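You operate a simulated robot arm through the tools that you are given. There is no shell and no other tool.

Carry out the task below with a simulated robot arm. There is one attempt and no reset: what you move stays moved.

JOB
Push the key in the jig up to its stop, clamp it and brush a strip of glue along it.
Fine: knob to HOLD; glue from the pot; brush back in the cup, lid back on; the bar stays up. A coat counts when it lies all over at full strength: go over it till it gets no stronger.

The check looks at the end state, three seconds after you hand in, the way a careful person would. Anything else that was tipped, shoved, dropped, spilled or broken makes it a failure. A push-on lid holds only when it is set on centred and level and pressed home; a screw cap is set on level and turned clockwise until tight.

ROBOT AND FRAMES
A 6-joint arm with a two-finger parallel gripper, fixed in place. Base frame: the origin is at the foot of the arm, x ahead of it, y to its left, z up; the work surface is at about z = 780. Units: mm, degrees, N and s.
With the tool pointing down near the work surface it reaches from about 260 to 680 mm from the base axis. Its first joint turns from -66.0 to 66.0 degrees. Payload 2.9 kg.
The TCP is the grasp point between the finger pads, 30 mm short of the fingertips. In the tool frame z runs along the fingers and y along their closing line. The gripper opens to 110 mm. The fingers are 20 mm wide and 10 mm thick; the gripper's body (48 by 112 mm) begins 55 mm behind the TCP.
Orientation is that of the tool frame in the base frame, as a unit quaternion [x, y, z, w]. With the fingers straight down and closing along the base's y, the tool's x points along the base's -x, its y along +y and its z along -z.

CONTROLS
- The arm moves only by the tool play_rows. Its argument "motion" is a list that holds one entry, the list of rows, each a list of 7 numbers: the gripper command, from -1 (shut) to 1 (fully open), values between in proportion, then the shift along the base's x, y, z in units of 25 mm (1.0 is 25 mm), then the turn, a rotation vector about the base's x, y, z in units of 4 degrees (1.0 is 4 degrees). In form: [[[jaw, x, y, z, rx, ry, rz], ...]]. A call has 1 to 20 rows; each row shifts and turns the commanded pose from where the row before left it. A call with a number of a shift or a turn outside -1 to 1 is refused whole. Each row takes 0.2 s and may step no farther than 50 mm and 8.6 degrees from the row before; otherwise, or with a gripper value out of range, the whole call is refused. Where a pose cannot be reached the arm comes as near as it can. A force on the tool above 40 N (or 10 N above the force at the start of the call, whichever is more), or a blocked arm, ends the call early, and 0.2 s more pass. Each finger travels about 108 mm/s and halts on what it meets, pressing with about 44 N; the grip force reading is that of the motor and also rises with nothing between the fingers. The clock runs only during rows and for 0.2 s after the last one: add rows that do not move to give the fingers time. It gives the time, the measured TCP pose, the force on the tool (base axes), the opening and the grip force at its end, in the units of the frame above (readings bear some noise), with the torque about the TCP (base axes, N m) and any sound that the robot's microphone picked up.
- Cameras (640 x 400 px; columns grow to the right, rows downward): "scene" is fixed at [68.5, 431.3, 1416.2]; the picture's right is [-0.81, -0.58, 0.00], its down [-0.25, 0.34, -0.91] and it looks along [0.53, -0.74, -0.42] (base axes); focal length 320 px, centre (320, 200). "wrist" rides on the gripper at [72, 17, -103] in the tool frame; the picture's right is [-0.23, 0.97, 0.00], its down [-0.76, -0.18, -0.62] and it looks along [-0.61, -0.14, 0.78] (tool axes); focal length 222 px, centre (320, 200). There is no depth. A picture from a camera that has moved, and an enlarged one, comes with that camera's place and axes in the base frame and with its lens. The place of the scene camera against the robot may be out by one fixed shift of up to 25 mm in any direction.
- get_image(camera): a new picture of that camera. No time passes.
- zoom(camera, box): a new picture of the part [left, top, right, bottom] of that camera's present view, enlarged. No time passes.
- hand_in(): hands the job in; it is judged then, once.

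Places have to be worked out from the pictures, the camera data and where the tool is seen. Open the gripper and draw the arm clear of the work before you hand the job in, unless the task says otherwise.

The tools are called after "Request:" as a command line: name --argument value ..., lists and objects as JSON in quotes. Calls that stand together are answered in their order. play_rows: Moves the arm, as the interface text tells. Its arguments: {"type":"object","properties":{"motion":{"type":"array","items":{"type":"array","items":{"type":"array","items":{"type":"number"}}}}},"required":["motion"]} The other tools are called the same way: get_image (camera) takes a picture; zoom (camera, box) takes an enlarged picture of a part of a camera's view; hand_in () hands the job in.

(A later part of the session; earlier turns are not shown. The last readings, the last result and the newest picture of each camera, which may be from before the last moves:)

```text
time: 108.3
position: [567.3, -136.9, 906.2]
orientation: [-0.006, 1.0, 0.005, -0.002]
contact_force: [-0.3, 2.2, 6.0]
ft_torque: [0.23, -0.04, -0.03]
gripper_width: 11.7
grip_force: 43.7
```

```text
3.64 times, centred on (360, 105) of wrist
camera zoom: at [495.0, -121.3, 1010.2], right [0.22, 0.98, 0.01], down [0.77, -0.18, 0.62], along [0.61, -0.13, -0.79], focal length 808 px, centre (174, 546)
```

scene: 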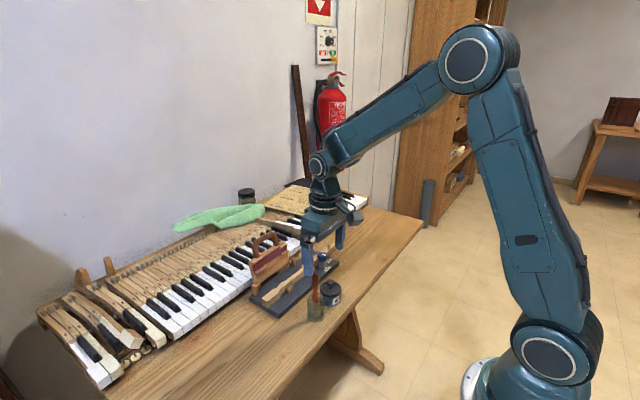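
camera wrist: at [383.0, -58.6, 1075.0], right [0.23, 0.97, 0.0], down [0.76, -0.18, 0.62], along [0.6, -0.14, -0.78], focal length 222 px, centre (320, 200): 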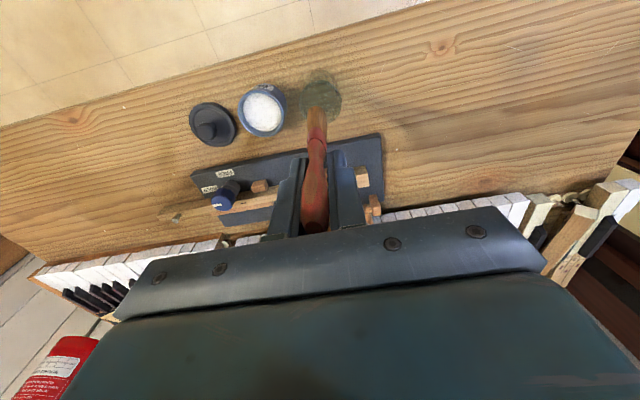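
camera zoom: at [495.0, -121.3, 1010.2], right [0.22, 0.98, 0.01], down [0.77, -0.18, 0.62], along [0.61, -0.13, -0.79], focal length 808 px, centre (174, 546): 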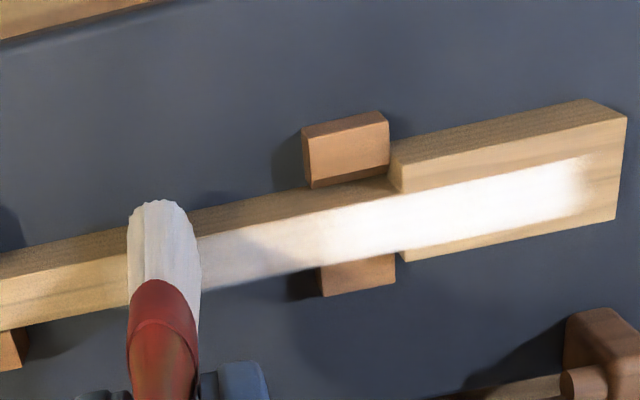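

The coat runs evenly down the shank. I continue toward −y to find where the strip ends, watching for the fence.

Request:
play_rows --motion '[[[-1, 0, -0.24, 0.01, 0, 0, 0], [-1, 0, -0.24, 0, 0, 0, 0], [-1, 0, -0.24, 0, 0, 0, 0], [-1, 0, -0.24, 0, 0, 0, 0], [-1, 0, -0.24, 0, 0, 0, 0]]]'

Request:
zoom --camera "scene" --box '[265, 240, 325, 305]'

Request:
zoom --camera "wrist" --box '[240, 70, 400, 190]'

```text
time: 109.5
position: [567.3, -167.2, 907.3]
orientation: [-0.005, 1.0, 0.006, -0.001]
contact_force: [0.3, 1.1, 3.9]
ft_torque: [0.12, 0.02, 0.0]
gripper_width: 11.7
grip_force: 44.3
```

```text
6.15 times, centred on (295, 272) of scene
camera zoom: at [68.4, 431.4, 1416.2], right [-0.81, -0.58, 0.0], down [-0.25, 0.34, -0.91], along [0.53, -0.74, -0.42], focal length 1968 px, centre (474, -246)
```

zoom: 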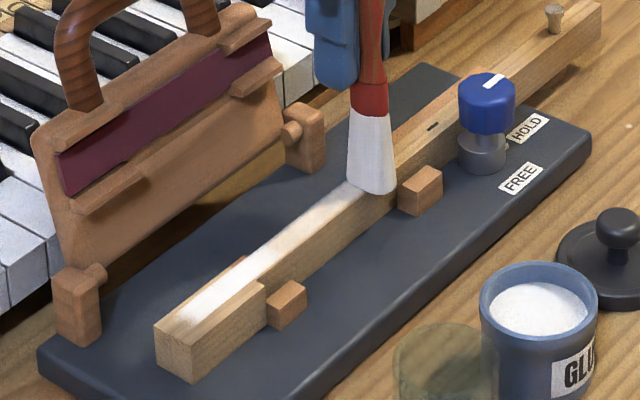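

```text
3.33 times, centred on (320, 130) of wrist
camera zoom: at [495.4, -151.4, 1010.2], right [0.22, 0.98, 0.01], down [0.77, -0.18, 0.62], along [0.61, -0.13, -0.78], focal length 740 px, centre (320, 433)
```

zoom: 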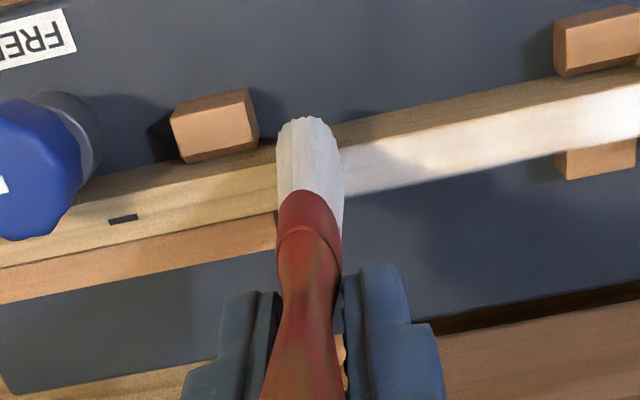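

The coat still follows the tip. I lift here to see where its far boundary lies relative to the brush position.

Request:
play_rows --motion '[[[-1, 0, 0, 0.4, 0, 0, 0], [-1, 0, 0.6, 0.6, 0, 0, 0], [-1, 0, 0.8, 0.4, 0, 0, 0], [-1, 0, 0.8, 0.4, 0, 0, 0], [-1, 0, 0, 0, 0, 0, 0]]]'

Request:
zoom --camera "wrist" --box '[220, 90, 320, 160]'

Request:
zoom --camera "wrist" --box '[300, 60, 420, 150]'

Request:
zoom --camera "scene" --box '[270, 245, 320, 300]'

```text
time: 110.8
position: [567.6, -109.9, 952.0]
orientation: [-0.005, 1.0, 0.005, -0.001]
contact_force: [-0.3, 0.5, -0.1]
ft_torque: [0.02, -0.01, -0.01]
gripper_width: 11.7
grip_force: 44.0
```

```text
5.71 times, centred on (270, 125) of wrist
camera zoom: at [495.4, -95.8, 1055.2], right [0.22, 0.98, 0.01], down [0.77, -0.18, 0.62], along [0.61, -0.13, -0.79], focal length 1269 px, centre (606, 629)
```

zoom: 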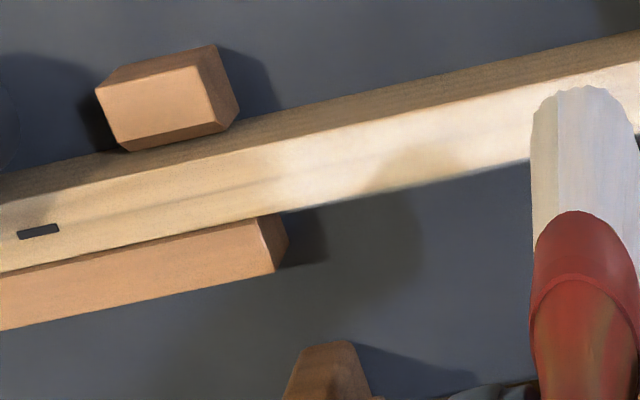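

```text
4.44 times, centred on (360, 105) of wrist
camera zoom: at [495.4, -95.8, 1055.2], right [0.22, 0.98, 0.01], down [0.77, -0.18, 0.62], along [0.61, -0.13, -0.79], focal length 987 px, centre (142, 622)
```

zoom: 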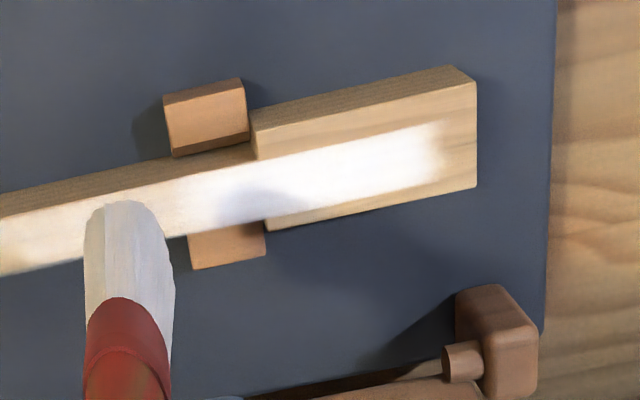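

```text
7.27 times, centred on (295, 272) of scene
camera zoom: at [68.5, 431.4, 1416.2], right [-0.81, -0.58, 0.0], down [-0.25, 0.34, -0.91], along [0.53, -0.74, -0.42], focal length 2325 px, centre (502, -327)
```

zoom: 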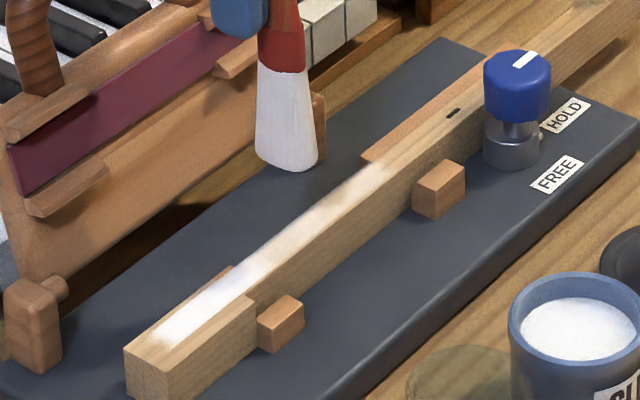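

The far end of the coat is at y ≈ −172 where the brush stopped, while at the head it starts sharply at y ≈ −40 even though the brush went beyond, so the strip area seems bounded there. I continue from −155 toward −y to see whether it extends further.

Request:
play_rows --motion '[[[-1, 0, -0.9, 0, -0.14, 0, -0.14], [-1, 0, -0.9, 0, 0, 0, 0], [-1, 0, 0, -0.8, 0, 0, 0], [-1, 0, 0, -0.7, 0, 0, 0], [-1, 0, 0, -0.28, 0, 0, 0], [-1, 0, 0, 0, 0, 0, 0]]]'

Request:
play_rows --motion '[[[-1, 0, -0.2, 0, 0, 0, 0], [-1, 0, -0.2, 0, 0, 0, 0], [-1, 0, -0.2, 0, 0, 0, 0], [-1, 0, -0.2, 0, 0, 0, 0], [-1, 0, -0.2, 0, 0, 0, 0], [-1, 0, -0.2, 0, 0, 0, 0], [-1, 0, -0.2, 0, 0, 0, 0], [-1, 0, -0.2, 0, 0, 0, 0]]]'

Request:
zoom --camera "scene" --box '[270, 240, 330, 300]'

Request:
zoom --camera "wrist" --box '[240, 70, 400, 190]'

```text
time: 112.2
position: [567.0, -156.0, 907.6]
orientation: [-0.001, 1.0, 0.0, 0.0]
contact_force: [-0.4, -0.1, 1.7]
ft_torque: [0.0, 0.03, -0.03]
gripper_width: 11.6
grip_force: 44.1
```

```text
time: 114.0
position: [568.5, -195.6, 907.8]
orientation: [-0.001, 1.0, 0.0, 0.0]
contact_force: [-0.3, 0.5, 0.3]
ft_torque: [0.04, -0.01, -0.01]
gripper_width: 11.7
grip_force: 43.7
```

```text
6.67 times, centred on (300, 270) of scene
camera zoom: at [68.5, 431.4, 1416.2], right [-0.81, -0.58, 0.0], down [-0.25, 0.34, -0.91], along [0.53, -0.74, -0.42], focal length 2132 px, centre (453, -267)
```

zoom: 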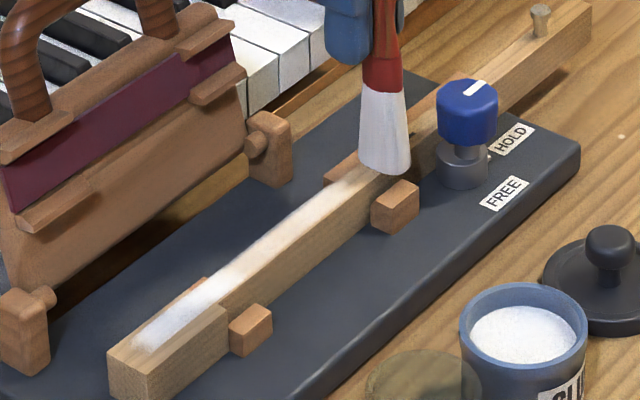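

```text
3.33 times, centred on (320, 130) of wrist
camera zoom: at [495.8, -179.9, 1010.2], right [0.23, 0.97, 0.0], down [0.76, -0.18, 0.62], along [0.61, -0.14, -0.78], focal length 740 px, centre (320, 433)
```

zoom: 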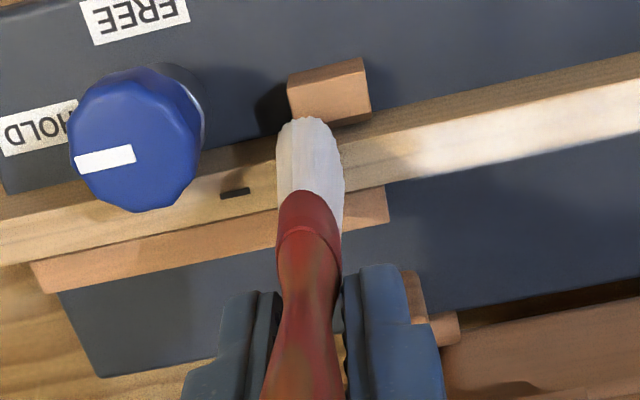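

No glue past −172 on that pass, but the pressure was nearly zero. I repeat −174 → −196 with firmer contact to find out whether the strip really ends there.

Request:
play_rows --motion '[[[-1, 0, 0, 0.3, 0, 0, 0], [-1, 0, 0.85, 0, 0, 0, 0], [-1, 0, 0, -0.2, 0, 0, 0], [-1, 0, 0, -0.15, 0, 0, 0], [-1, 0, 0, 0, 0, 0, 0]]]'

Request:
play_rows --motion '[[[-1, 0, -0.16, 0, 0, 0, 0], [-1, 0, -0.16, 0, 0, 0, 0], [-1, 0, -0.16, 0, 0, 0, 0], [-1, 0, -0.16, 0, 0, 0, 0], [-1, 0, -0.16, 0, 0, 0, 0]]]'

Request:
play_rows --motion '[[[-1, 0, 0, 0.4, 0, 0, 0], [-1, 0, 0.8, 0.5, 0, 0, 0], [-1, 0, 0.8, 0, 0, 0, 0], [-1, 0, 0.4, 0, 0, 0, 0], [-1, 0, 0, 0, 0, 0, 0]]]'

Request:
zoom --camera "wrist" --box '[220, 80, 330, 160]'

Request:
zoom --camera "scene" --box '[270, 240, 330, 300]'

```text
time: 115.2
position: [568.3, -175.3, 907.0]
orientation: [-0.001, 1.0, 0.0, -0.001]
contact_force: [-1.4, 0.2, 10.9]
ft_torque: [0.04, 0.21, 0.0]
gripper_width: 11.5
grip_force: 43.8
```

```text
time: 116.3
position: [567.8, -194.6, 906.1]
orientation: [-0.002, 1.0, 0.0, 0.0]
contact_force: [-0.1, 8.0, 21.2]
ft_torque: [0.73, 0.09, -0.06]
gripper_width: 11.7
grip_force: 43.8
```

```text
time: 117.5
position: [567.1, -143.8, 928.4]
orientation: [0.0, 1.0, 0.0, -0.001]
contact_force: [-0.8, -0.3, -0.2]
ft_torque: [0.0, 0.0, 0.0]
gripper_width: 11.6
grip_force: 43.6
```

```text
5.00 times, centred on (275, 120) of wrist
camera zoom: at [495.6, -128.1, 1031.4], right [0.23, 0.97, 0.0], down [0.76, -0.18, 0.62], along [0.61, -0.14, -0.78], focal length 1111 px, centre (545, 600)
```

zoom: 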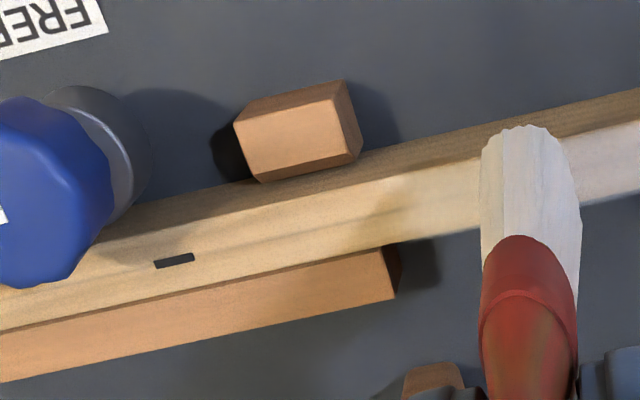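

```text
6.67 times, centred on (300, 270) of scene
camera zoom: at [68.5, 431.4, 1416.2], right [-0.81, -0.58, 0.0], down [-0.25, 0.34, -0.91], along [0.53, -0.74, -0.42], focal length 2132 px, centre (453, -267)
```

zoom: 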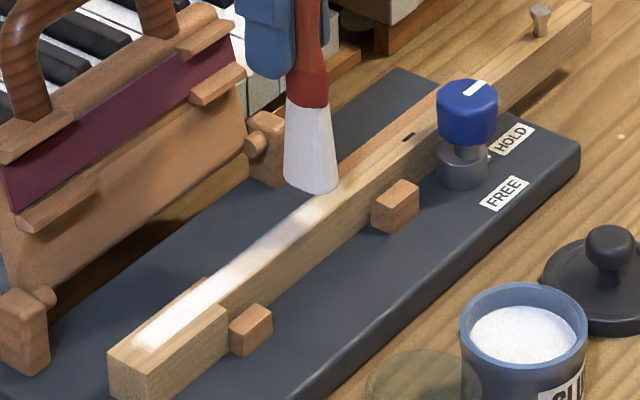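

Even with firm pressure nothing sticks beyond −172, so the strip runs from about y −172 to −40. I now go over the whole strip again from the head end.

Request:
play_rows --motion '[[[-1, 0.02, 0.87, 0, 0, 0, 0], [-1, 0, 0.87, 0, 0, 0, 0], [-1, 0, 0.87, 0, 0, 0, 0], [-1, 0, 0.87, 0, 0, 0, 0], [-1, 0, 0.87, 0, 0, 0, 0], [-1, 0, 0, -0.6, 0, 0, 0], [-1, 0, 0, -0.27, 0, 0, 0], [-1, 0, 0, 0, 0, 0, 0]]]'

Request:
play_rows --motion '[[[-1, 0, -0.24, 0, 0, 0, 0], [-1, 0, -0.24, 0, 0, 0, 0], [-1, 0, -0.24, 0, 0, 0, 0], [-1, 0, -0.24, 0, 0, 0, 0], [-1, 0, -0.24, 0, 0, 0, 0], [-1, 0, -0.24, 0, 0, 0, 0], [-1, 0, -0.24, 0, 0, 0, 0], [-1, 0, -0.24, 0, 0, 0, 0], [-1, 0, -0.24, 0, 0, 0, 0], [-1, 0, -0.24, 0, 0, 0, 0], [-1, 0, -0.24, 0, 0, 0, 0], [-1, 0, -0.24, 0, 0, 0, 0]]]'

Request:
zoom --camera "scene" --box '[270, 240, 330, 300]'

```text
time: 119.3
position: [567.5, -35.8, 905.9]
orientation: [0.0, 1.0, 0.0, -0.001]
contact_force: [-1.4, 1.0, 6.5]
ft_torque: [0.07, 0.13, 0.0]
gripper_width: 11.7
grip_force: 44.0
```

```text
time: 122.0
position: [568.5, -108.5, 906.8]
orientation: [-0.001, 1.0, 0.001, -0.002]
contact_force: [1.5, 4.4, 12.2]
ft_torque: [0.36, 0.03, -0.04]
gripper_width: 11.9
grip_force: 44.2
```

```text
6.67 times, centred on (300, 270) of scene
camera zoom: at [68.3, 431.5, 1416.2], right [-0.81, -0.58, 0.0], down [-0.25, 0.34, -0.91], along [0.53, -0.74, -0.42], focal length 2132 px, centre (453, -267)
```

zoom: 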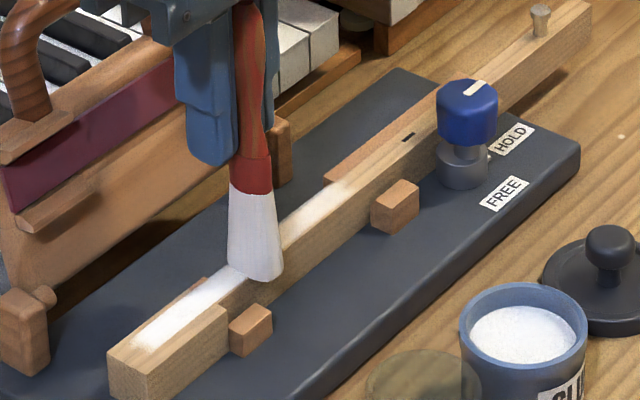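

It passed the blocks smoothly this time. I continue the stroke to the far end of the strip.

Request:
play_rows --motion '[[[-1, 0, -0.24, 0, 0, 0, 0], [-1, 0, -0.24, 0, 0, 0, 0], [-1, 0, -0.24, 0, 0, 0, 0], [-1, 0, -0.24, 0, 0, 0, 0], [-1, 0, -0.24, 0, 0, 0, 0], [-1, 0, -0.24, 0, 0, 0, 0], [-1, 0, -0.24, 0, 0, 0, 0], [-1, 0, -0.24, 0, 0, 0, 0], [-1, 0, -0.24, 0, 0, 0, 0], [-1, 0, -0.24, 0, 0, 0, 0], [-1, 0, -0.24, 0, 0, 0, 0], [-1, 0, -0.24, 0, 0, 0, 0], [-1, 0, 0, 0.6, 0, 0, 0], [-1, 0, 0, 0.6, 0, 0, 0]]]'

Request:
zoom --camera "scene" --box '[270, 240, 330, 300]'

Request:
zoom --camera "wrist" --box '[300, 60, 440, 150]'

```text
time: 125.0
position: [567.0, -179.8, 935.8]
orientation: [0.0, 1.0, 0.002, -0.003]
contact_force: [-0.5, -0.4, -0.9]
ft_torque: [0.04, 0.0, -0.01]
gripper_width: 11.7
grip_force: 44.2
```

```text
6.67 times, centred on (300, 270) of scene
camera zoom: at [68.5, 431.3, 1416.2], right [-0.81, -0.58, 0.0], down [-0.25, 0.34, -0.91], along [0.53, -0.74, -0.42], focal length 2132 px, centre (453, -267)
```

zoom: 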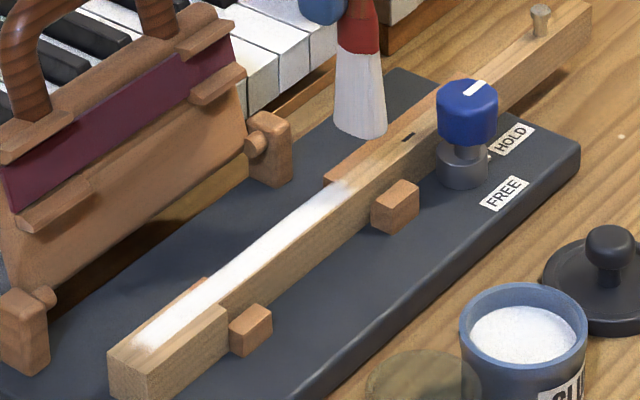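

```text
4.44 times, centred on (370, 105) of wrist
camera zoom: at [496.0, -163.4, 1039.0], right [0.23, 0.97, 0.0], down [0.76, -0.18, 0.62], along [0.6, -0.14, -0.78], focal length 987 px, centre (98, 622)
```

zoom: 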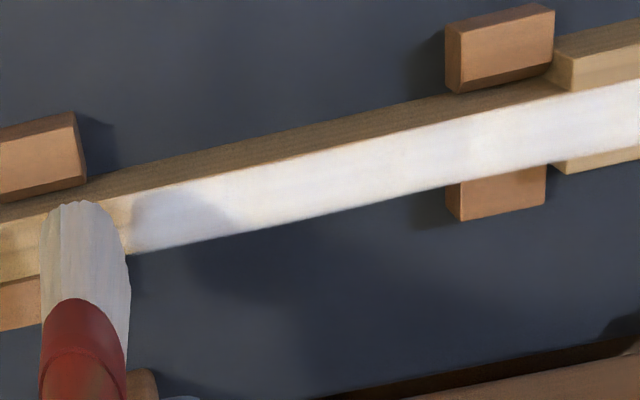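

The coat is now much stronger along its whole length. I reload the brush to be able to finish at full strength: up, over to the pot, dip as before.

Request:
play_rows --motion '[[[-1, 0, 0, 1, 0, 0, 0], [-1, -0.92, 0.328, 0, 0, 0, 0], [-1, -0.92, 0.328, 0, 0, 0, 0], [-1, -0.92, 0.328, 0, 0, 0, 0], [-1, -0.92, 0.328, 0, 0, 0, 0], [-1, -0.92, 0.328, 0, 0, 0, 0], [-1, 0, 0, 0, 0, 0, 0]]]'

Request:
zoom --camera "wrist" --box '[260, 70, 380, 180]'

Request:
zoom --camera "scene" --box '[305, 235, 355, 305]'

```text
time: 126.5
position: [452.9, -138.5, 960.4]
orientation: [-0.002, 1.0, -0.001, -0.001]
contact_force: [1.1, -0.1, 0.8]
ft_torque: [0.01, 0.01, -0.02]
gripper_width: 11.6
grip_force: 44.1
```

```text
3.64 times, centred on (320, 125) of wrist
camera zoom: at [380.8, -122.5, 1064.5], right [0.23, 0.97, 0.0], down [0.76, -0.18, 0.62], along [0.61, -0.14, -0.78], focal length 808 px, centre (320, 473)
```

zoom: 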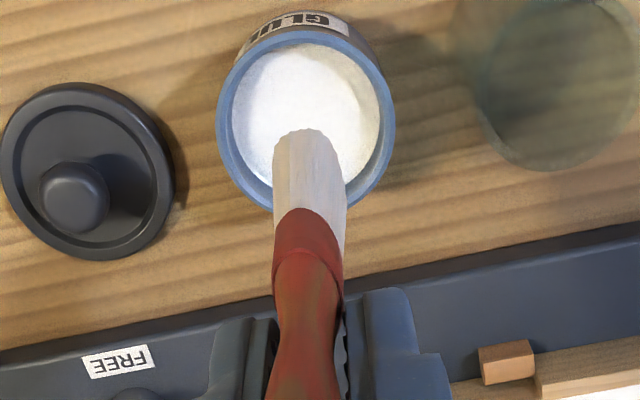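

```text
5.71 times, centred on (330, 270) of scene
camera zoom: at [68.5, 431.3, 1416.2], right [-0.81, -0.58, 0.0], down [-0.25, 0.34, -0.91], along [0.53, -0.74, -0.42], focal length 1827 px, centre (263, -200)
```

zoom: 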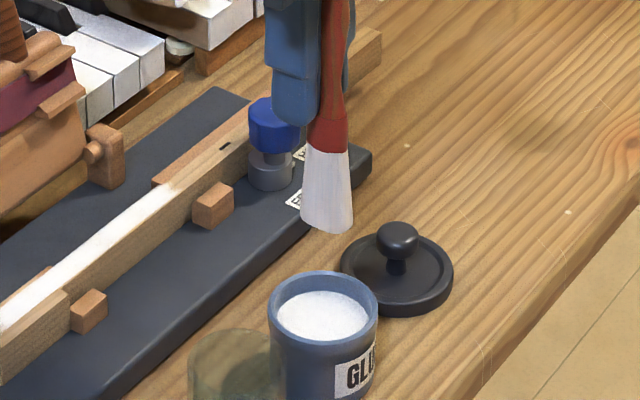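

Aligned over the pot as before. I dip again to the same depth and lift out, pausing over the pot.

Request:
play_rows --motion '[[[-1, -0.02, 0, -0.7, 0, 0, 0], [-1, 0, 0, -0.7, 0, 0, 0], [-1, 0, 0, -0.6, 0, 0, 0], [-1, 0, 0, -0.5, 0, 0, 0], [-1, 0, 0, -0.4, 0, 0, 0], [-1, 0, 0, 0, 0, 0, 0], [-1, 0, 0, 0, 0, 0, 0], [-1, 0, 0, 0.3, 0, 0, 0], [-1, 0, 0, 0.4, 0, 0, 0], [-1, 0, 0, 0.5, 0, 0, 0], [-1, 0, 0, 0.5, 0, 0, 0], [-1, 0, 0, 0, 0, 0, 0], [-1, 0, 0, 0, 0, 0, 0], [-1, 0, 0, 0, 0, 0, 0], [-1, 0, 0, 0.6, 0, 0, 0], [-1, 0, 0, 0.6, 0, 0, 0], [-1, 0, 0, 0, 0, 0, 0]]]'

Request:
zoom --camera "wrist" --box '[260, 70, 380, 180]'

```text
time: 130.2
position: [450.8, -139.5, 962.6]
orientation: [-0.001, 1.0, 0.0, -0.001]
contact_force: [-0.2, 0.8, -0.2]
ft_torque: [0.04, 0.02, 0.04]
gripper_width: 11.7
grip_force: 43.8
```

```text
3.64 times, centred on (320, 125) of wrist
camera zoom: at [380.1, -122.4, 1065.4], right [0.23, 0.97, 0.0], down [0.76, -0.18, 0.62], along [0.61, -0.14, -0.78], focal length 808 px, centre (320, 473)
```

zoom: 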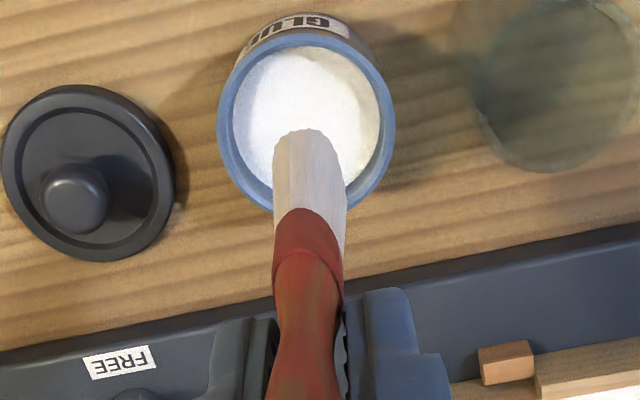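

Reloaded. I return to the head end and lower into contact.

Request:
play_rows --motion '[[[-1, 0.93, 0.824, 0, 0, 0, 0], [-1, 0.93, 0.824, 0, 0, 0, 0], [-1, 0.93, 0.824, 0, 0, 0, 0], [-1, 0.93, 0.824, 0, 0, 0, 0], [-1, 0.93, 0.824, 0, 0, 0, 0], [-1, 0, 0, -0.8, 0, 0, 0], [-1, 0, 0, -0.8, 0, 0, 0], [-1, 0, 0, -0.5, 0, 0, 0], [-1, 0, 0, -0.12, 0, 0, 0], [-1, 0, 0, 0, 0, 0, 0]]]'

```text
time: 132.3
position: [568.6, -37.0, 906.5]
orientation: [-0.001, 1.0, 0.0, -0.002]
contact_force: [-1.1, 0.3, 4.7]
ft_torque: [-0.02, 0.08, -0.01]
gripper_width: 11.5
grip_force: 43.9
```

Light contact of ~5 N. I run the full stroke again.

Request:
play_rows --motion '[[[-1, 0, 0.1, 0, 0, 0, 0], [-1, 0, -0.2, 0, 0, 0, 0], [-1, 0, -0.2, 0, 0, 0, 0], [-1, 0, -0.2, 0, 0, 0, 0], [-1, 0, -0.2, 0, 0, 0, 0], [-1, 0, -0.2, 0, 0, 0, 0], [-1, 0, -0.2, 0, 0, 0, 0], [-1, 0, -0.2, 0, 0, 0, 0], [-1, 0, -0.2, 0, 0, 0, 0], [-1, 0, -0.2, 0, 0, 0, 0], [-1, 0, -0.2, 0, 0, 0, 0], [-1, 0, -0.2, 0, 0, 0, 0], [-1, 0, -0.2, 0, 0, 0, 0], [-1, 0, -0.2, 0, 0, 0, 0], [-1, 0, -0.2, 0, 0, 0, 0], [-1, 0, -0.2, 0, 0, 0, 0]]]'

Request:
play_rows --motion '[[[-1, 0, -0.2, 0, 0, 0, 0], [-1, 0, -0.2, 0, 0, 0, 0], [-1, 0, -0.2, 0, 0, 0, 0], [-1, 0, -0.2, 0, 0, 0, 0], [-1, 0, -0.2, 0, 0, 0, 0], [-1, 0, -0.2, 0, 0, 0, 0], [-1, 0, -0.2, 0, 0, 0, 0], [-1, 0, -0.2, 0, 0, 0, 0], [-1, 0, -0.2, 0, 0, 0, 0], [-1, 0, -0.2, 0, 0, 0, 0], [-1, 0, -0.2, 0, 0, 0, 0], [-1, 0, -0.2, 0, 0, 0, 0], [-1, 0, -0.2, 0, 0, 0, 0], [-1, 0, -0.2, 0, 0, 0, 0], [-1, 0, 0, 0, 0, 0, 0]]]'

Request:
play_rows --motion '[[[-1, 0, 0, 0.6, 0, 0, 0], [-1, 0, 0.4, 0.6, 0, 0, 0], [-1, 0, 0.8, 0, 0, 0, 0], [-1, 0, 0.8, 0, 0, 0, 0], [-1, 0, 0, 0, 0, 0, 0]]]'

Request:
zoom --camera "scene" --box '[270, 240, 330, 300]'

Request:
zoom --camera "wrist" --box '[220, 60, 420, 170]'

```text
time: 135.8
position: [568.1, -107.2, 906.6]
orientation: [-0.001, 1.0, 0.0, -0.001]
contact_force: [0.0, 6.4, 16.7]
ft_torque: [0.56, 0.06, -0.03]
gripper_width: 11.6
grip_force: 44.1
```

```text
time: 138.9
position: [568.1, -177.7, 906.8]
orientation: [-0.001, 1.0, -0.001, -0.002]
contact_force: [-0.5, 2.9, 9.2]
ft_torque: [0.26, 0.1, -0.02]
gripper_width: 11.6
grip_force: 44.5
```

```text
time: 140.2
position: [567.9, -128.0, 935.5]
orientation: [0.001, 1.0, 0.0, 0.0]
contact_force: [0.5, 0.6, 0.2]
ft_torque: [0.01, 0.02, -0.01]
gripper_width: 11.6
grip_force: 43.8
```

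```text
6.67 times, centred on (300, 270) of scene
camera zoom: at [68.5, 431.4, 1416.2], right [-0.81, -0.58, 0.0], down [-0.25, 0.34, -0.91], along [0.53, -0.74, -0.42], focal length 2132 px, centre (453, -267)
```

zoom: 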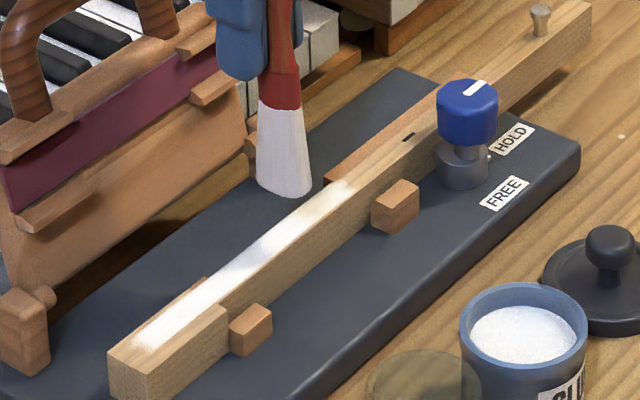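

```text
3.20 times, centred on (320, 115) of wrist
camera zoom: at [496.2, -111.7, 1039.3], right [0.23, 0.97, 0.0], down [0.76, -0.18, 0.62], along [0.61, -0.14, -0.78], focal length 711 px, centre (320, 472)
```

zoom: 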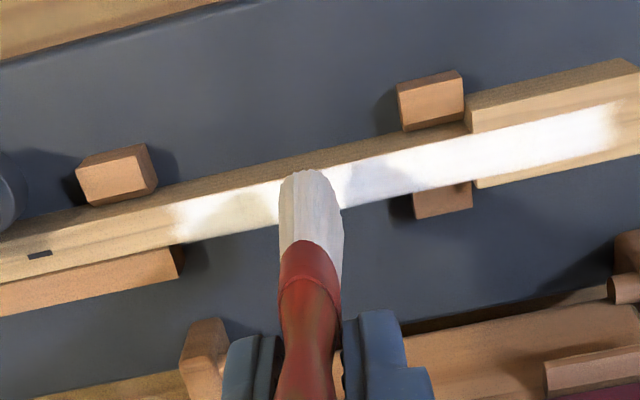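

Uniform white along nearly all of it. I check both ends closely.

Request:
zoom --camera "wrist" --box '[255, 100, 315, 150]'

Request:
zoom --camera "wrist" --box '[360, 70, 430, 125]'

Request:
zoom --camera "scene" --box '[278, 275, 302, 300]'

```text
8.00 times, centred on (285, 125) of wrist
camera zoom: at [496.2, -111.7, 1039.3], right [0.23, 0.97, 0.0], down [0.76, -0.18, 0.62], along [0.61, -0.14, -0.78], focal length 1777 px, centre (600, 800)
```

zoom: 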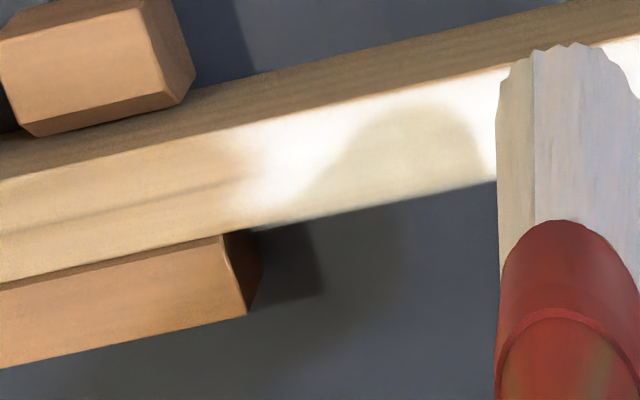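

```text
7.27 times, centred on (395, 98) of wrist
camera zoom: at [496.2, -111.7, 1039.3], right [0.23, 0.97, 0.0], down [0.76, -0.18, 0.62], along [0.61, -0.14, -0.78], focal length 1615 px, centre (-226, 946)
```

zoom: 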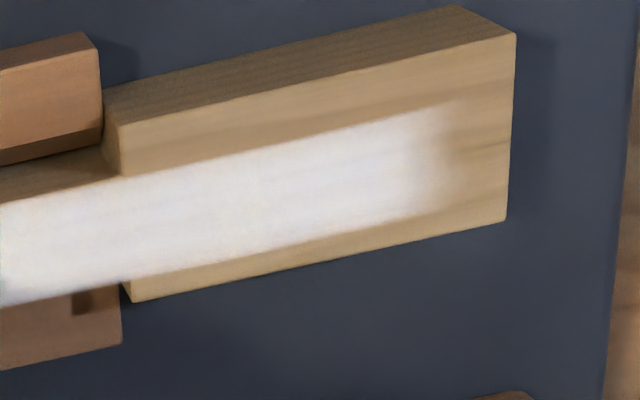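

```text
16.00 times, centred on (290, 288) of scene
camera zoom: at [68.5, 431.4, 1416.2], right [-0.81, -0.58, 0.0], down [-0.25, 0.34, -0.91], along [0.53, -0.74, -0.42], focal length 5116 px, centre (800, -1200)
```

zoom: 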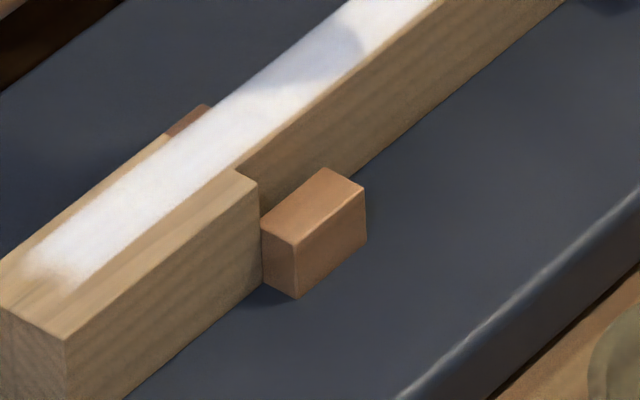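

The strip matches the shank's width with soft ends. I do another full pass 2 mm to +x, then one 2 mm to −x, to see whether anything gets stronger.

Request:
play_rows --motion '[[[-1, 0.08, 0.95, 0, 0, 0, 0], [-1, 0, 0.95, 0, 0, 0, 0], [-1, 0, 0.95, 0, 0, 0, 0], [-1, 0, 0.95, 0, 0, 0, 0], [-1, 0, 0, -0.8, 0, 0, 0], [-1, 0, 0, -0.4, 0, 0, 0], [-1, 0, 0, 0, 0, 0, 0]]]'

Request:
play_rows --motion '[[[-1, 0, -0.1, 0, 0, 0, 0], [-1, 0, -0.1, 0, 0, 0, 0], [-1, 0, -0.2, 0, 0, 0, 0], [-1, 0, -0.24, 0, 0, 0, 0], [-1, 0, -0.24, 0, 0, 0, 0], [-1, 0, -0.24, 0, 0, 0, 0], [-1, 0, -0.24, 0, 0, 0, 0], [-1, 0, -0.24, 0, 0, 0, 0], [-1, 0, -0.24, 0, 0, 0, 0], [-1, 0, -0.24, 0, 0, 0, 0], [-1, 0, -0.24, 0, 0, 0, 0], [-1, 0, -0.24, 0, 0, 0, 0], [-1, 0, -0.24, 0, 0, 0, 0], [-1, 0, -0.24, 0, 0, 0, 0]]]'

Request:
play_rows --motion '[[[-1, 0, -0.24, 0, 0, 0, 0], [-1, 0, -0.24, 0, 0, 0, 0], [-1, 0, -0.24, 0, 0, 0, 0], [-1, 0, -0.24, 0, 0, 0, 0], [-1, 0, -0.24, 0, 0, 0, 0], [-1, 0, -0.24, 0, 0, 0, 0], [-1, 0, -0.24, 0, 0, 0, 0], [-1, 0, -0.24, 0, 0, 0, 0], [-1, 0, -0.24, 0, 0, 0, 0], [-1, 0, -0.24, 0, 0, 0, 0], [-1, 0, -0.24, 0, 0, 0, 0], [-1, 0, -0.24, 0, 0, 0, 0], [-1, 0, 0, 0, 0, 0, 0]]]'

```text
time: 141.8
position: [569.7, -33.3, 908.5]
orientation: [-0.002, 1.0, 0.0, 0.0]
contact_force: [-0.9, 1.1, 6.0]
ft_torque: [0.05, 0.14, -0.05]
gripper_width: 11.6
grip_force: 44.5
```

```text
time: 144.8
position: [569.7, -108.5, 906.6]
orientation: [-0.001, 1.0, 0.0, -0.001]
contact_force: [0.3, 6.5, 17.2]
ft_torque: [0.5, 0.1, -0.04]
gripper_width: 11.9
grip_force: 43.8
```

```text
time: 147.6
position: [569.5, -181.8, 906.3]
orientation: [0.0, 1.0, 0.0, 0.0]
contact_force: [-0.3, 5.3, 14.6]
ft_torque: [0.43, 0.06, -0.03]
gripper_width: 11.6
grip_force: 43.8
```

Now the return lift and the pass 2 mm to the −x side.

Request:
play_rows --motion '[[[-1, 0, 0, 0.6, 0, 0, 0], [-1, -0.16, 1, 0, 0, 0, 0], [-1, 0, 1, 0, 0, 0, 0], [-1, 0, 1, 0, 0, 0, 0], [-1, 0, 1, 0, 0, 0, 0], [-1, 0, 1, 0, 0, 0, 0], [-1, 0, 0.94, 0, 0, 0, 0], [-1, 0, 0, -0.4, 0, 0, 0], [-1, 0, 0, -0.17, 0, 0, 0], [-1, 0, 0, 0, 0, 0, 0]]]'

Request:
play_rows --motion '[[[-1, 0, -0.1, 0, 0, 0, 0], [-1, 0, -0.1, 0, 0, 0, 0], [-1, 0, -0.2, 0, 0, 0, 0], [-1, 0, -0.24, 0, 0, 0, 0], [-1, 0, -0.24, 0, 0, 0, 0], [-1, 0, -0.24, 0, 0, 0, 0], [-1, 0, -0.24, 0, 0, 0, 0], [-1, 0, -0.24, 0, 0, 0, 0], [-1, 0, -0.24, 0, 0, 0, 0], [-1, 0, -0.24, 0, 0, 0, 0], [-1, 0, -0.24, 0, 0, 0, 0], [-1, 0, -0.24, 0, 0, 0, 0], [-1, 0, -0.24, 0, 0, 0, 0], [-1, 0, -0.24, 0, 0, 0, 0]]]'

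Request:
play_rows --motion '[[[-1, 0, -0.24, 0, 0, 0, 0], [-1, 0, -0.24, 0, 0, 0, 0], [-1, 0, -0.24, 0, 0, 0, 0], [-1, 0, -0.24, 0, 0, 0, 0], [-1, 0, -0.24, 0, 0, 0, 0], [-1, 0, -0.24, 0, 0, 0, 0], [-1, 0, -0.24, 0, 0, 0, 0], [-1, 0, -0.24, 0, 0, 0, 0], [-1, 0, -0.24, 0, 0, 0, 0], [-1, 0, -0.24, 0, 0, 0, 0], [-1, 0, -0.24, 0, 0, 0, 0], [-1, 0, -0.24, 0, 0, 0, 0], [-1, 0, 0, 0, 0, 0, 0]]]'

Request:
play_rows --motion '[[[-1, 0, 0, 0.6, 0, 0, 0], [-1, 0, 0.4, 0.6, 0, 0, 0], [-1, 0, 0.8, 0, 0, 0, 0], [-1, 0, 0.8, 0, 0, 0, 0], [-1, 0, 0, 0, 0, 0, 0]]]'

Request:
zoom --camera "scene" --box '[270, 240, 330, 300]'

Request:
zoom --camera "wrist" --box '[220, 60, 420, 170]'

```text
time: 149.8
position: [566.1, -32.0, 907.4]
orientation: [-0.001, 1.0, 0.0, -0.001]
contact_force: [-0.7, 0.1, 1.0]
ft_torque: [0.03, 0.05, 0.0]
gripper_width: 11.4
grip_force: 44.2
```

```text
time: 152.8
position: [565.7, -109.6, 906.6]
orientation: [-0.001, 1.0, 0.0, 0.0]
contact_force: [-0.1, -0.2, 0.8]
ft_torque: [0.03, -0.02, -0.04]
gripper_width: 11.4
grip_force: 44.3
```

```text
time: 155.6
position: [566.9, -179.6, 906.0]
orientation: [-0.001, 1.0, 0.0, 0.0]
contact_force: [-0.5, 0.6, 3.7]
ft_torque: [0.06, -0.02, 0.01]
gripper_width: 11.6
grip_force: 44.0
```

```text
time: 156.8
position: [565.1, -130.8, 936.5]
orientation: [-0.001, 1.0, 0.0, -0.001]
contact_force: [-0.8, -0.4, 0.0]
ft_torque: [0.0, 0.01, 0.0]
gripper_width: 11.4
grip_force: 44.4
```

```text
6.67 times, centred on (300, 270) of scene
camera zoom: at [68.5, 431.4, 1416.2], right [-0.81, -0.58, 0.0], down [-0.25, 0.34, -0.91], along [0.53, -0.74, -0.42], focal length 2132 px, centre (453, -267)
```

zoom: 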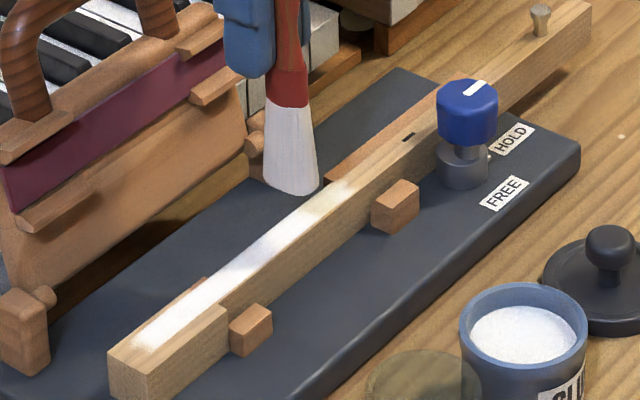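

```text
3.20 times, centred on (320, 115) of wrist
camera zoom: at [494.0, -113.9, 1040.2], right [0.23, 0.97, 0.0], down [0.76, -0.18, 0.62], along [0.61, -0.14, -0.78], focal length 711 px, centre (320, 472)
```

zoom: 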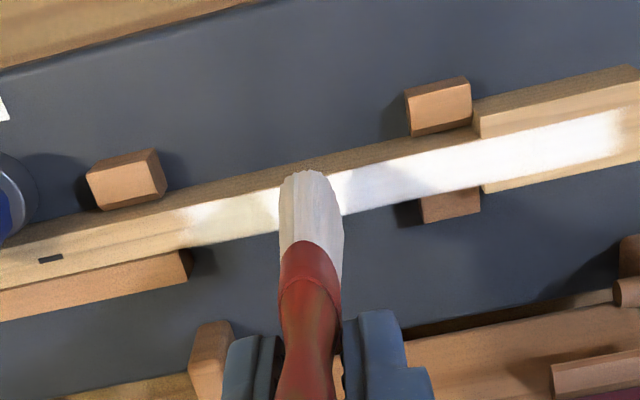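

It looks the same as before the two extra passes. I compare the ends in close-up.

Request:
zoom --camera "wrist" --box '[255, 100, 315, 150]'

Request:
zoom --camera "wrist" --box '[360, 70, 430, 125]'

Request:
zoom --camera "scene" --box '[292, 255, 316, 280]'

Request:
zoom --camera "wrist" --box '[315, 85, 375, 130]'

```text
8.00 times, centred on (285, 125) of wrist
camera zoom: at [494.0, -113.9, 1040.2], right [0.23, 0.97, 0.0], down [0.76, -0.18, 0.62], along [0.61, -0.14, -0.78], focal length 1777 px, centre (600, 800)
```

zoom: 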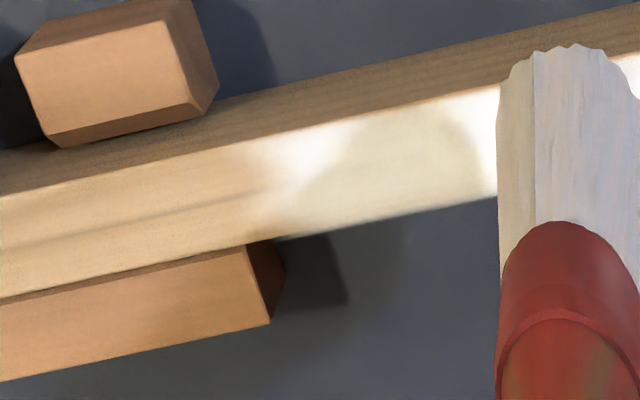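

```text
7.27 times, centred on (395, 98) of wrist
camera zoom: at [494.0, -113.9, 1040.2], right [0.23, 0.97, 0.0], down [0.76, -0.18, 0.62], along [0.61, -0.14, -0.78], focal length 1615 px, centre (-226, 946)
```

zoom: 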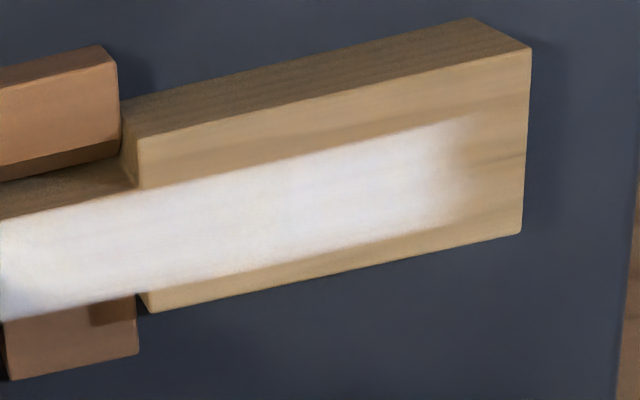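

```text
16.00 times, centred on (304, 268) of scene
camera zoom: at [68.5, 431.4, 1416.2], right [-0.81, -0.58, 0.0], down [-0.25, 0.34, -0.91], along [0.53, -0.74, -0.42], focal length 5116 px, centre (576, -880)
```

zoom: 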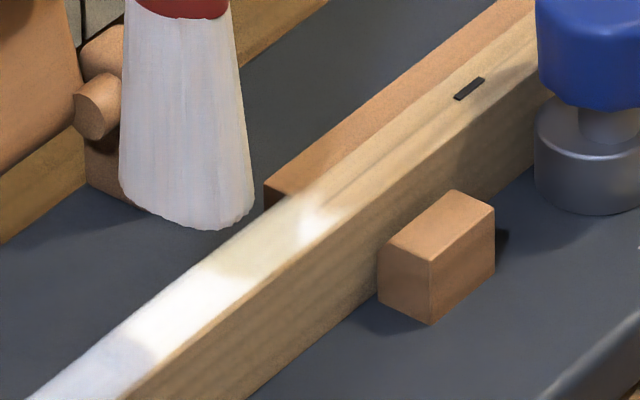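

```text
8.89 times, centred on (345, 108) of wrist
camera zoom: at [494.0, -113.9, 1040.2], right [0.23, 0.97, 0.0], down [0.76, -0.18, 0.62], along [0.61, -0.14, -0.78], focal length 1974 px, centre (98, 1022)
```

zoom: 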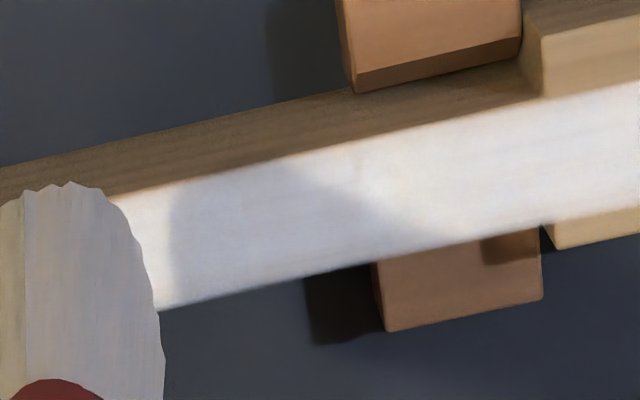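

The ends are soft but white. As insurance I go twice more over the far end (−131 → −185) with firm contact.

Request:
play_rows --motion '[[[-1, 0.07, 0, -0.8, 0, 0, 0], [-1, 0, 0, -0.39, 0, 0, 0], [-1, 0, 0, 0, 0, 0, 0], [-1, 0, -0.2, 0, 0, 0, 0], [-1, 0, -0.2, 0, 0, 0, 0], [-1, 0, -0.2, 0, 0, 0, 0], [-1, 0, -0.2, 0, 0, 0, 0], [-1, 0, -0.2, 0, 0, 0, 0], [-1, 0, -0.2, 0, 0, 0, 0], [-1, 0, -0.2, 0, 0, 0, 0], [-1, 0, -0.2, 0, 0, 0, 0], [-1, 0, -0.2, 0, 0, 0, 0], [-1, 0, -0.2, 0, 0, 0, 0], [-1, 0, 0, 0, 0, 0, 0]]]'

Request:
play_rows --motion '[[[-1, 0, 0, 0.5, 0, 0, 0], [-1, 0, 0.9, 0, 0, 0, 0], [-1, 0, 0.9, 0, 0, 0, 0], [-1, 0, 0, -0.4, 0, 0, 0], [-1, 0, 0, -0.12, 0, 0, 0], [-1, 0, 0, 0, 0, 0, 0], [-1, 0, -0.2, 0, 0, 0, 0], [-1, 0, -0.2, 0, 0, 0, 0], [-1, 0, -0.2, 0, 0, 0, 0], [-1, 0, -0.2, 0, 0, 0, 0], [-1, 0, -0.2, 0, 0, 0, 0], [-1, 0, -0.2, 0, 0, 0, 0], [-1, 0, -0.2, 0, 0, 0, 0], [-1, 0, -0.2, 0, 0, 0, 0], [-1, 0, -0.2, 0, 0, 0, 0], [-1, 0, -0.1, 0, 0, 0, 0], [-1, 0, 0, 0, 0, 0, 0]]]'

```text
time: 159.8
position: [568.2, -180.9, 907.5]
orientation: [0.0, 1.0, -0.001, -0.002]
contact_force: [-0.1, -0.3, 1.0]
ft_torque: [-0.02, 0.0, -0.01]
gripper_width: 11.4
grip_force: 43.6
```

```text
time: 163.3
position: [568.3, -183.4, 906.5]
orientation: [0.0, 1.0, 0.001, -0.001]
contact_force: [-0.8, 2.8, 10.6]
ft_torque: [0.27, 0.14, -0.02]
gripper_width: 11.6
grip_force: 44.3
```

Now twice over the head end, then I lift away for an unshadowed look.

Request:
play_rows --motion '[[[-1, 0, 0, 0.6, 0, 0, 0], [-1, 0, 1, 0, 0, 0, 0], [-1, 0, 1, 0, 0, 0, 0], [-1, 0, 1, 0, 0, 0, 0], [-1, 0, 1, 0, 0, 0, 0], [-1, 0, 1, 0, 0, 0, 0], [-1, 0, 1, 0, 0, 0, 0], [-1, 0, 0.06, -0.4, 0, 0, 0], [-1, 0, 0, -0.21, 0, 0, 0], [-1, 0, 0, 0, 0, 0, 0], [-1, 0, -0.16, 0, 0, 0, 0], [-1, 0, -0.16, 0, 0, 0, 0], [-1, 0, -0.16, 0, 0, 0, 0], [-1, 0, -0.16, 0, 0, 0, 0], [-1, 0, -0.16, 0, 0, 0, 0], [-1, 0, -0.16, 0, 0, 0, 0], [-1, 0, 0, 0, 0, 0, 0]]]'

Request:
play_rows --motion '[[[-1, 0, 0, 0.5, 0, 0, 0], [-1, 0, 0.96, 0, 0, 0, 0], [-1, 0, 0, -0.4, 0, 0, 0], [-1, 0, 0, -0.11, 0, 0, 0], [-1, 0, 0, 0, 0, 0, 0], [-1, 0, -0.16, 0, 0, 0, 0], [-1, 0, -0.16, 0, 0, 0, 0], [-1, 0, -0.16, 0, 0, 0, 0], [-1, 0, -0.16, 0, 0, 0, 0], [-1, 0, -0.16, 0, 0, 0, 0], [-1, 0, -0.16, 0, 0, 0, 0], [-1, 0, 0, 0, 0, 0, 0], [-1, 0, 0, 0.8, 0, 0, 0], [-1, 0, 0, 0.8, 0, 0, 0], [-1, 0, 0, 0.8, 0, 0, 0]]]'

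Request:
get_image --camera "scene"

Request:
zoom --camera "scene" --box '[270, 240, 330, 300]'

```text
time: 166.9
position: [568.1, -54.3, 907.6]
orientation: [-0.001, 1.0, 0.0, 0.0]
contact_force: [0.1, 3.3, 8.6]
ft_torque: [0.23, 0.03, 0.0]
gripper_width: 11.7
grip_force: 43.5
```

```text
time: 170.2
position: [568.2, -55.7, 966.4]
orientation: [-0.001, 1.0, 0.0, -0.001]
contact_force: [-1.1, 0.3, -0.6]
ft_torque: [0.02, -0.01, 0.0]
gripper_width: 11.7
grip_force: 44.0
```

```text
taken
```

scene: 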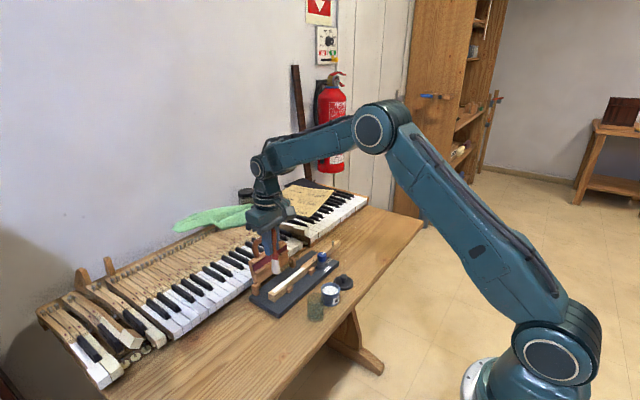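

```text
6.67 times, centred on (300, 270) of scene
camera zoom: at [68.5, 431.3, 1416.2], right [-0.81, -0.58, 0.0], down [-0.25, 0.34, -0.91], along [0.53, -0.74, -0.42], focal length 2132 px, centre (453, -267)
```

zoom: 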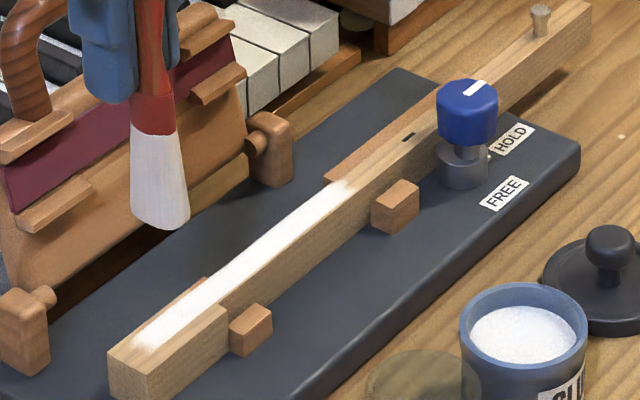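

The strip is uniformly white from −40 to −172, the key still sits at its stop and the bar is up. I carry the brush back above the cup and check alignment.

Request:
play_rows --motion '[[[-1, -0.906, -0.158, 0, 0, 0, 0], [-1, -0.906, -0.158, 0, 0, 0, 0], [-1, -0.906, -0.158, 0, 0, 0, 0], [-1, -0.906, -0.158, 0, 0, 0, 0], [-1, -0.906, -0.158, 0, 0, 0, 0], [-1, 0, 0, 0, 0, 0, 0]]]'

Request:
zoom --camera "wrist" --box '[250, 50, 390, 170]'

Request:
zoom --camera "scene" --box '[295, 235, 345, 325]'

Request:
zoom --camera "scene" --box '[275, 250, 315, 300]'

```text
time: 171.6
position: [454.2, -76.5, 965.3]
orientation: [-0.001, 1.0, 0.0, -0.001]
contact_force: [0.9, 0.2, 1.1]
ft_torque: [0.02, 0.0, 0.05]
gripper_width: 11.6
grip_force: 44.0
```

```text
3.33 times, centred on (320, 110) of wrist
camera zoom: at [382.5, -59.4, 1069.7], right [0.23, 0.97, 0.0], down [0.76, -0.18, 0.62], along [0.61, -0.14, -0.78], focal length 740 px, centre (320, 500)
```

zoom: 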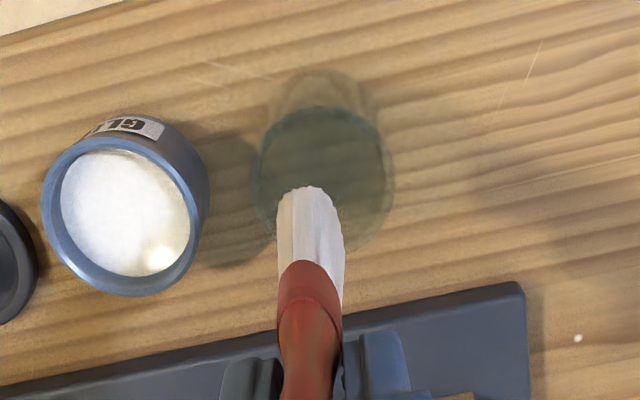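

```text
4.44 times, centred on (320, 280) of scene
camera zoom: at [68.5, 431.3, 1416.2], right [-0.81, -0.58, 0.0], down [-0.25, 0.34, -0.91], along [0.53, -0.74, -0.42], focal length 1421 px, centre (320, -156)
```

zoom: 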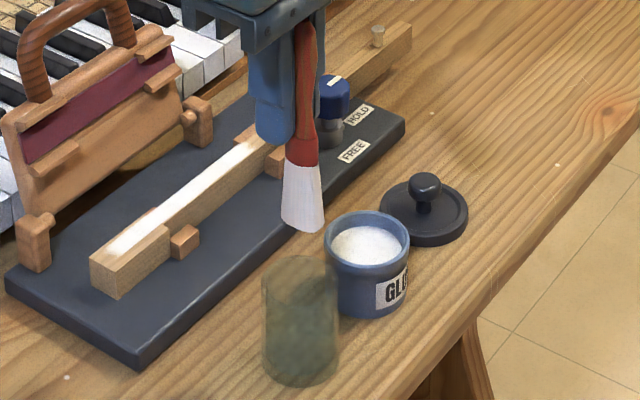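

```text
8.00 times, centred on (295, 275) of scene
camera zoom: at [68.5, 431.3, 1416.2], right [-0.81, -0.58, 0.0], down [-0.25, 0.34, -0.91], along [0.53, -0.74, -0.42], focal length 2558 px, centre (520, -400)
```

zoom: 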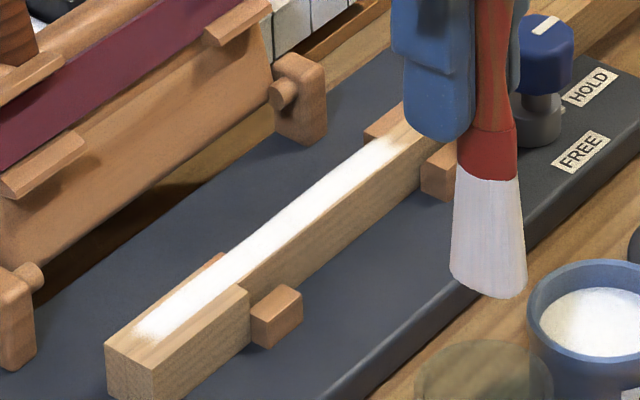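

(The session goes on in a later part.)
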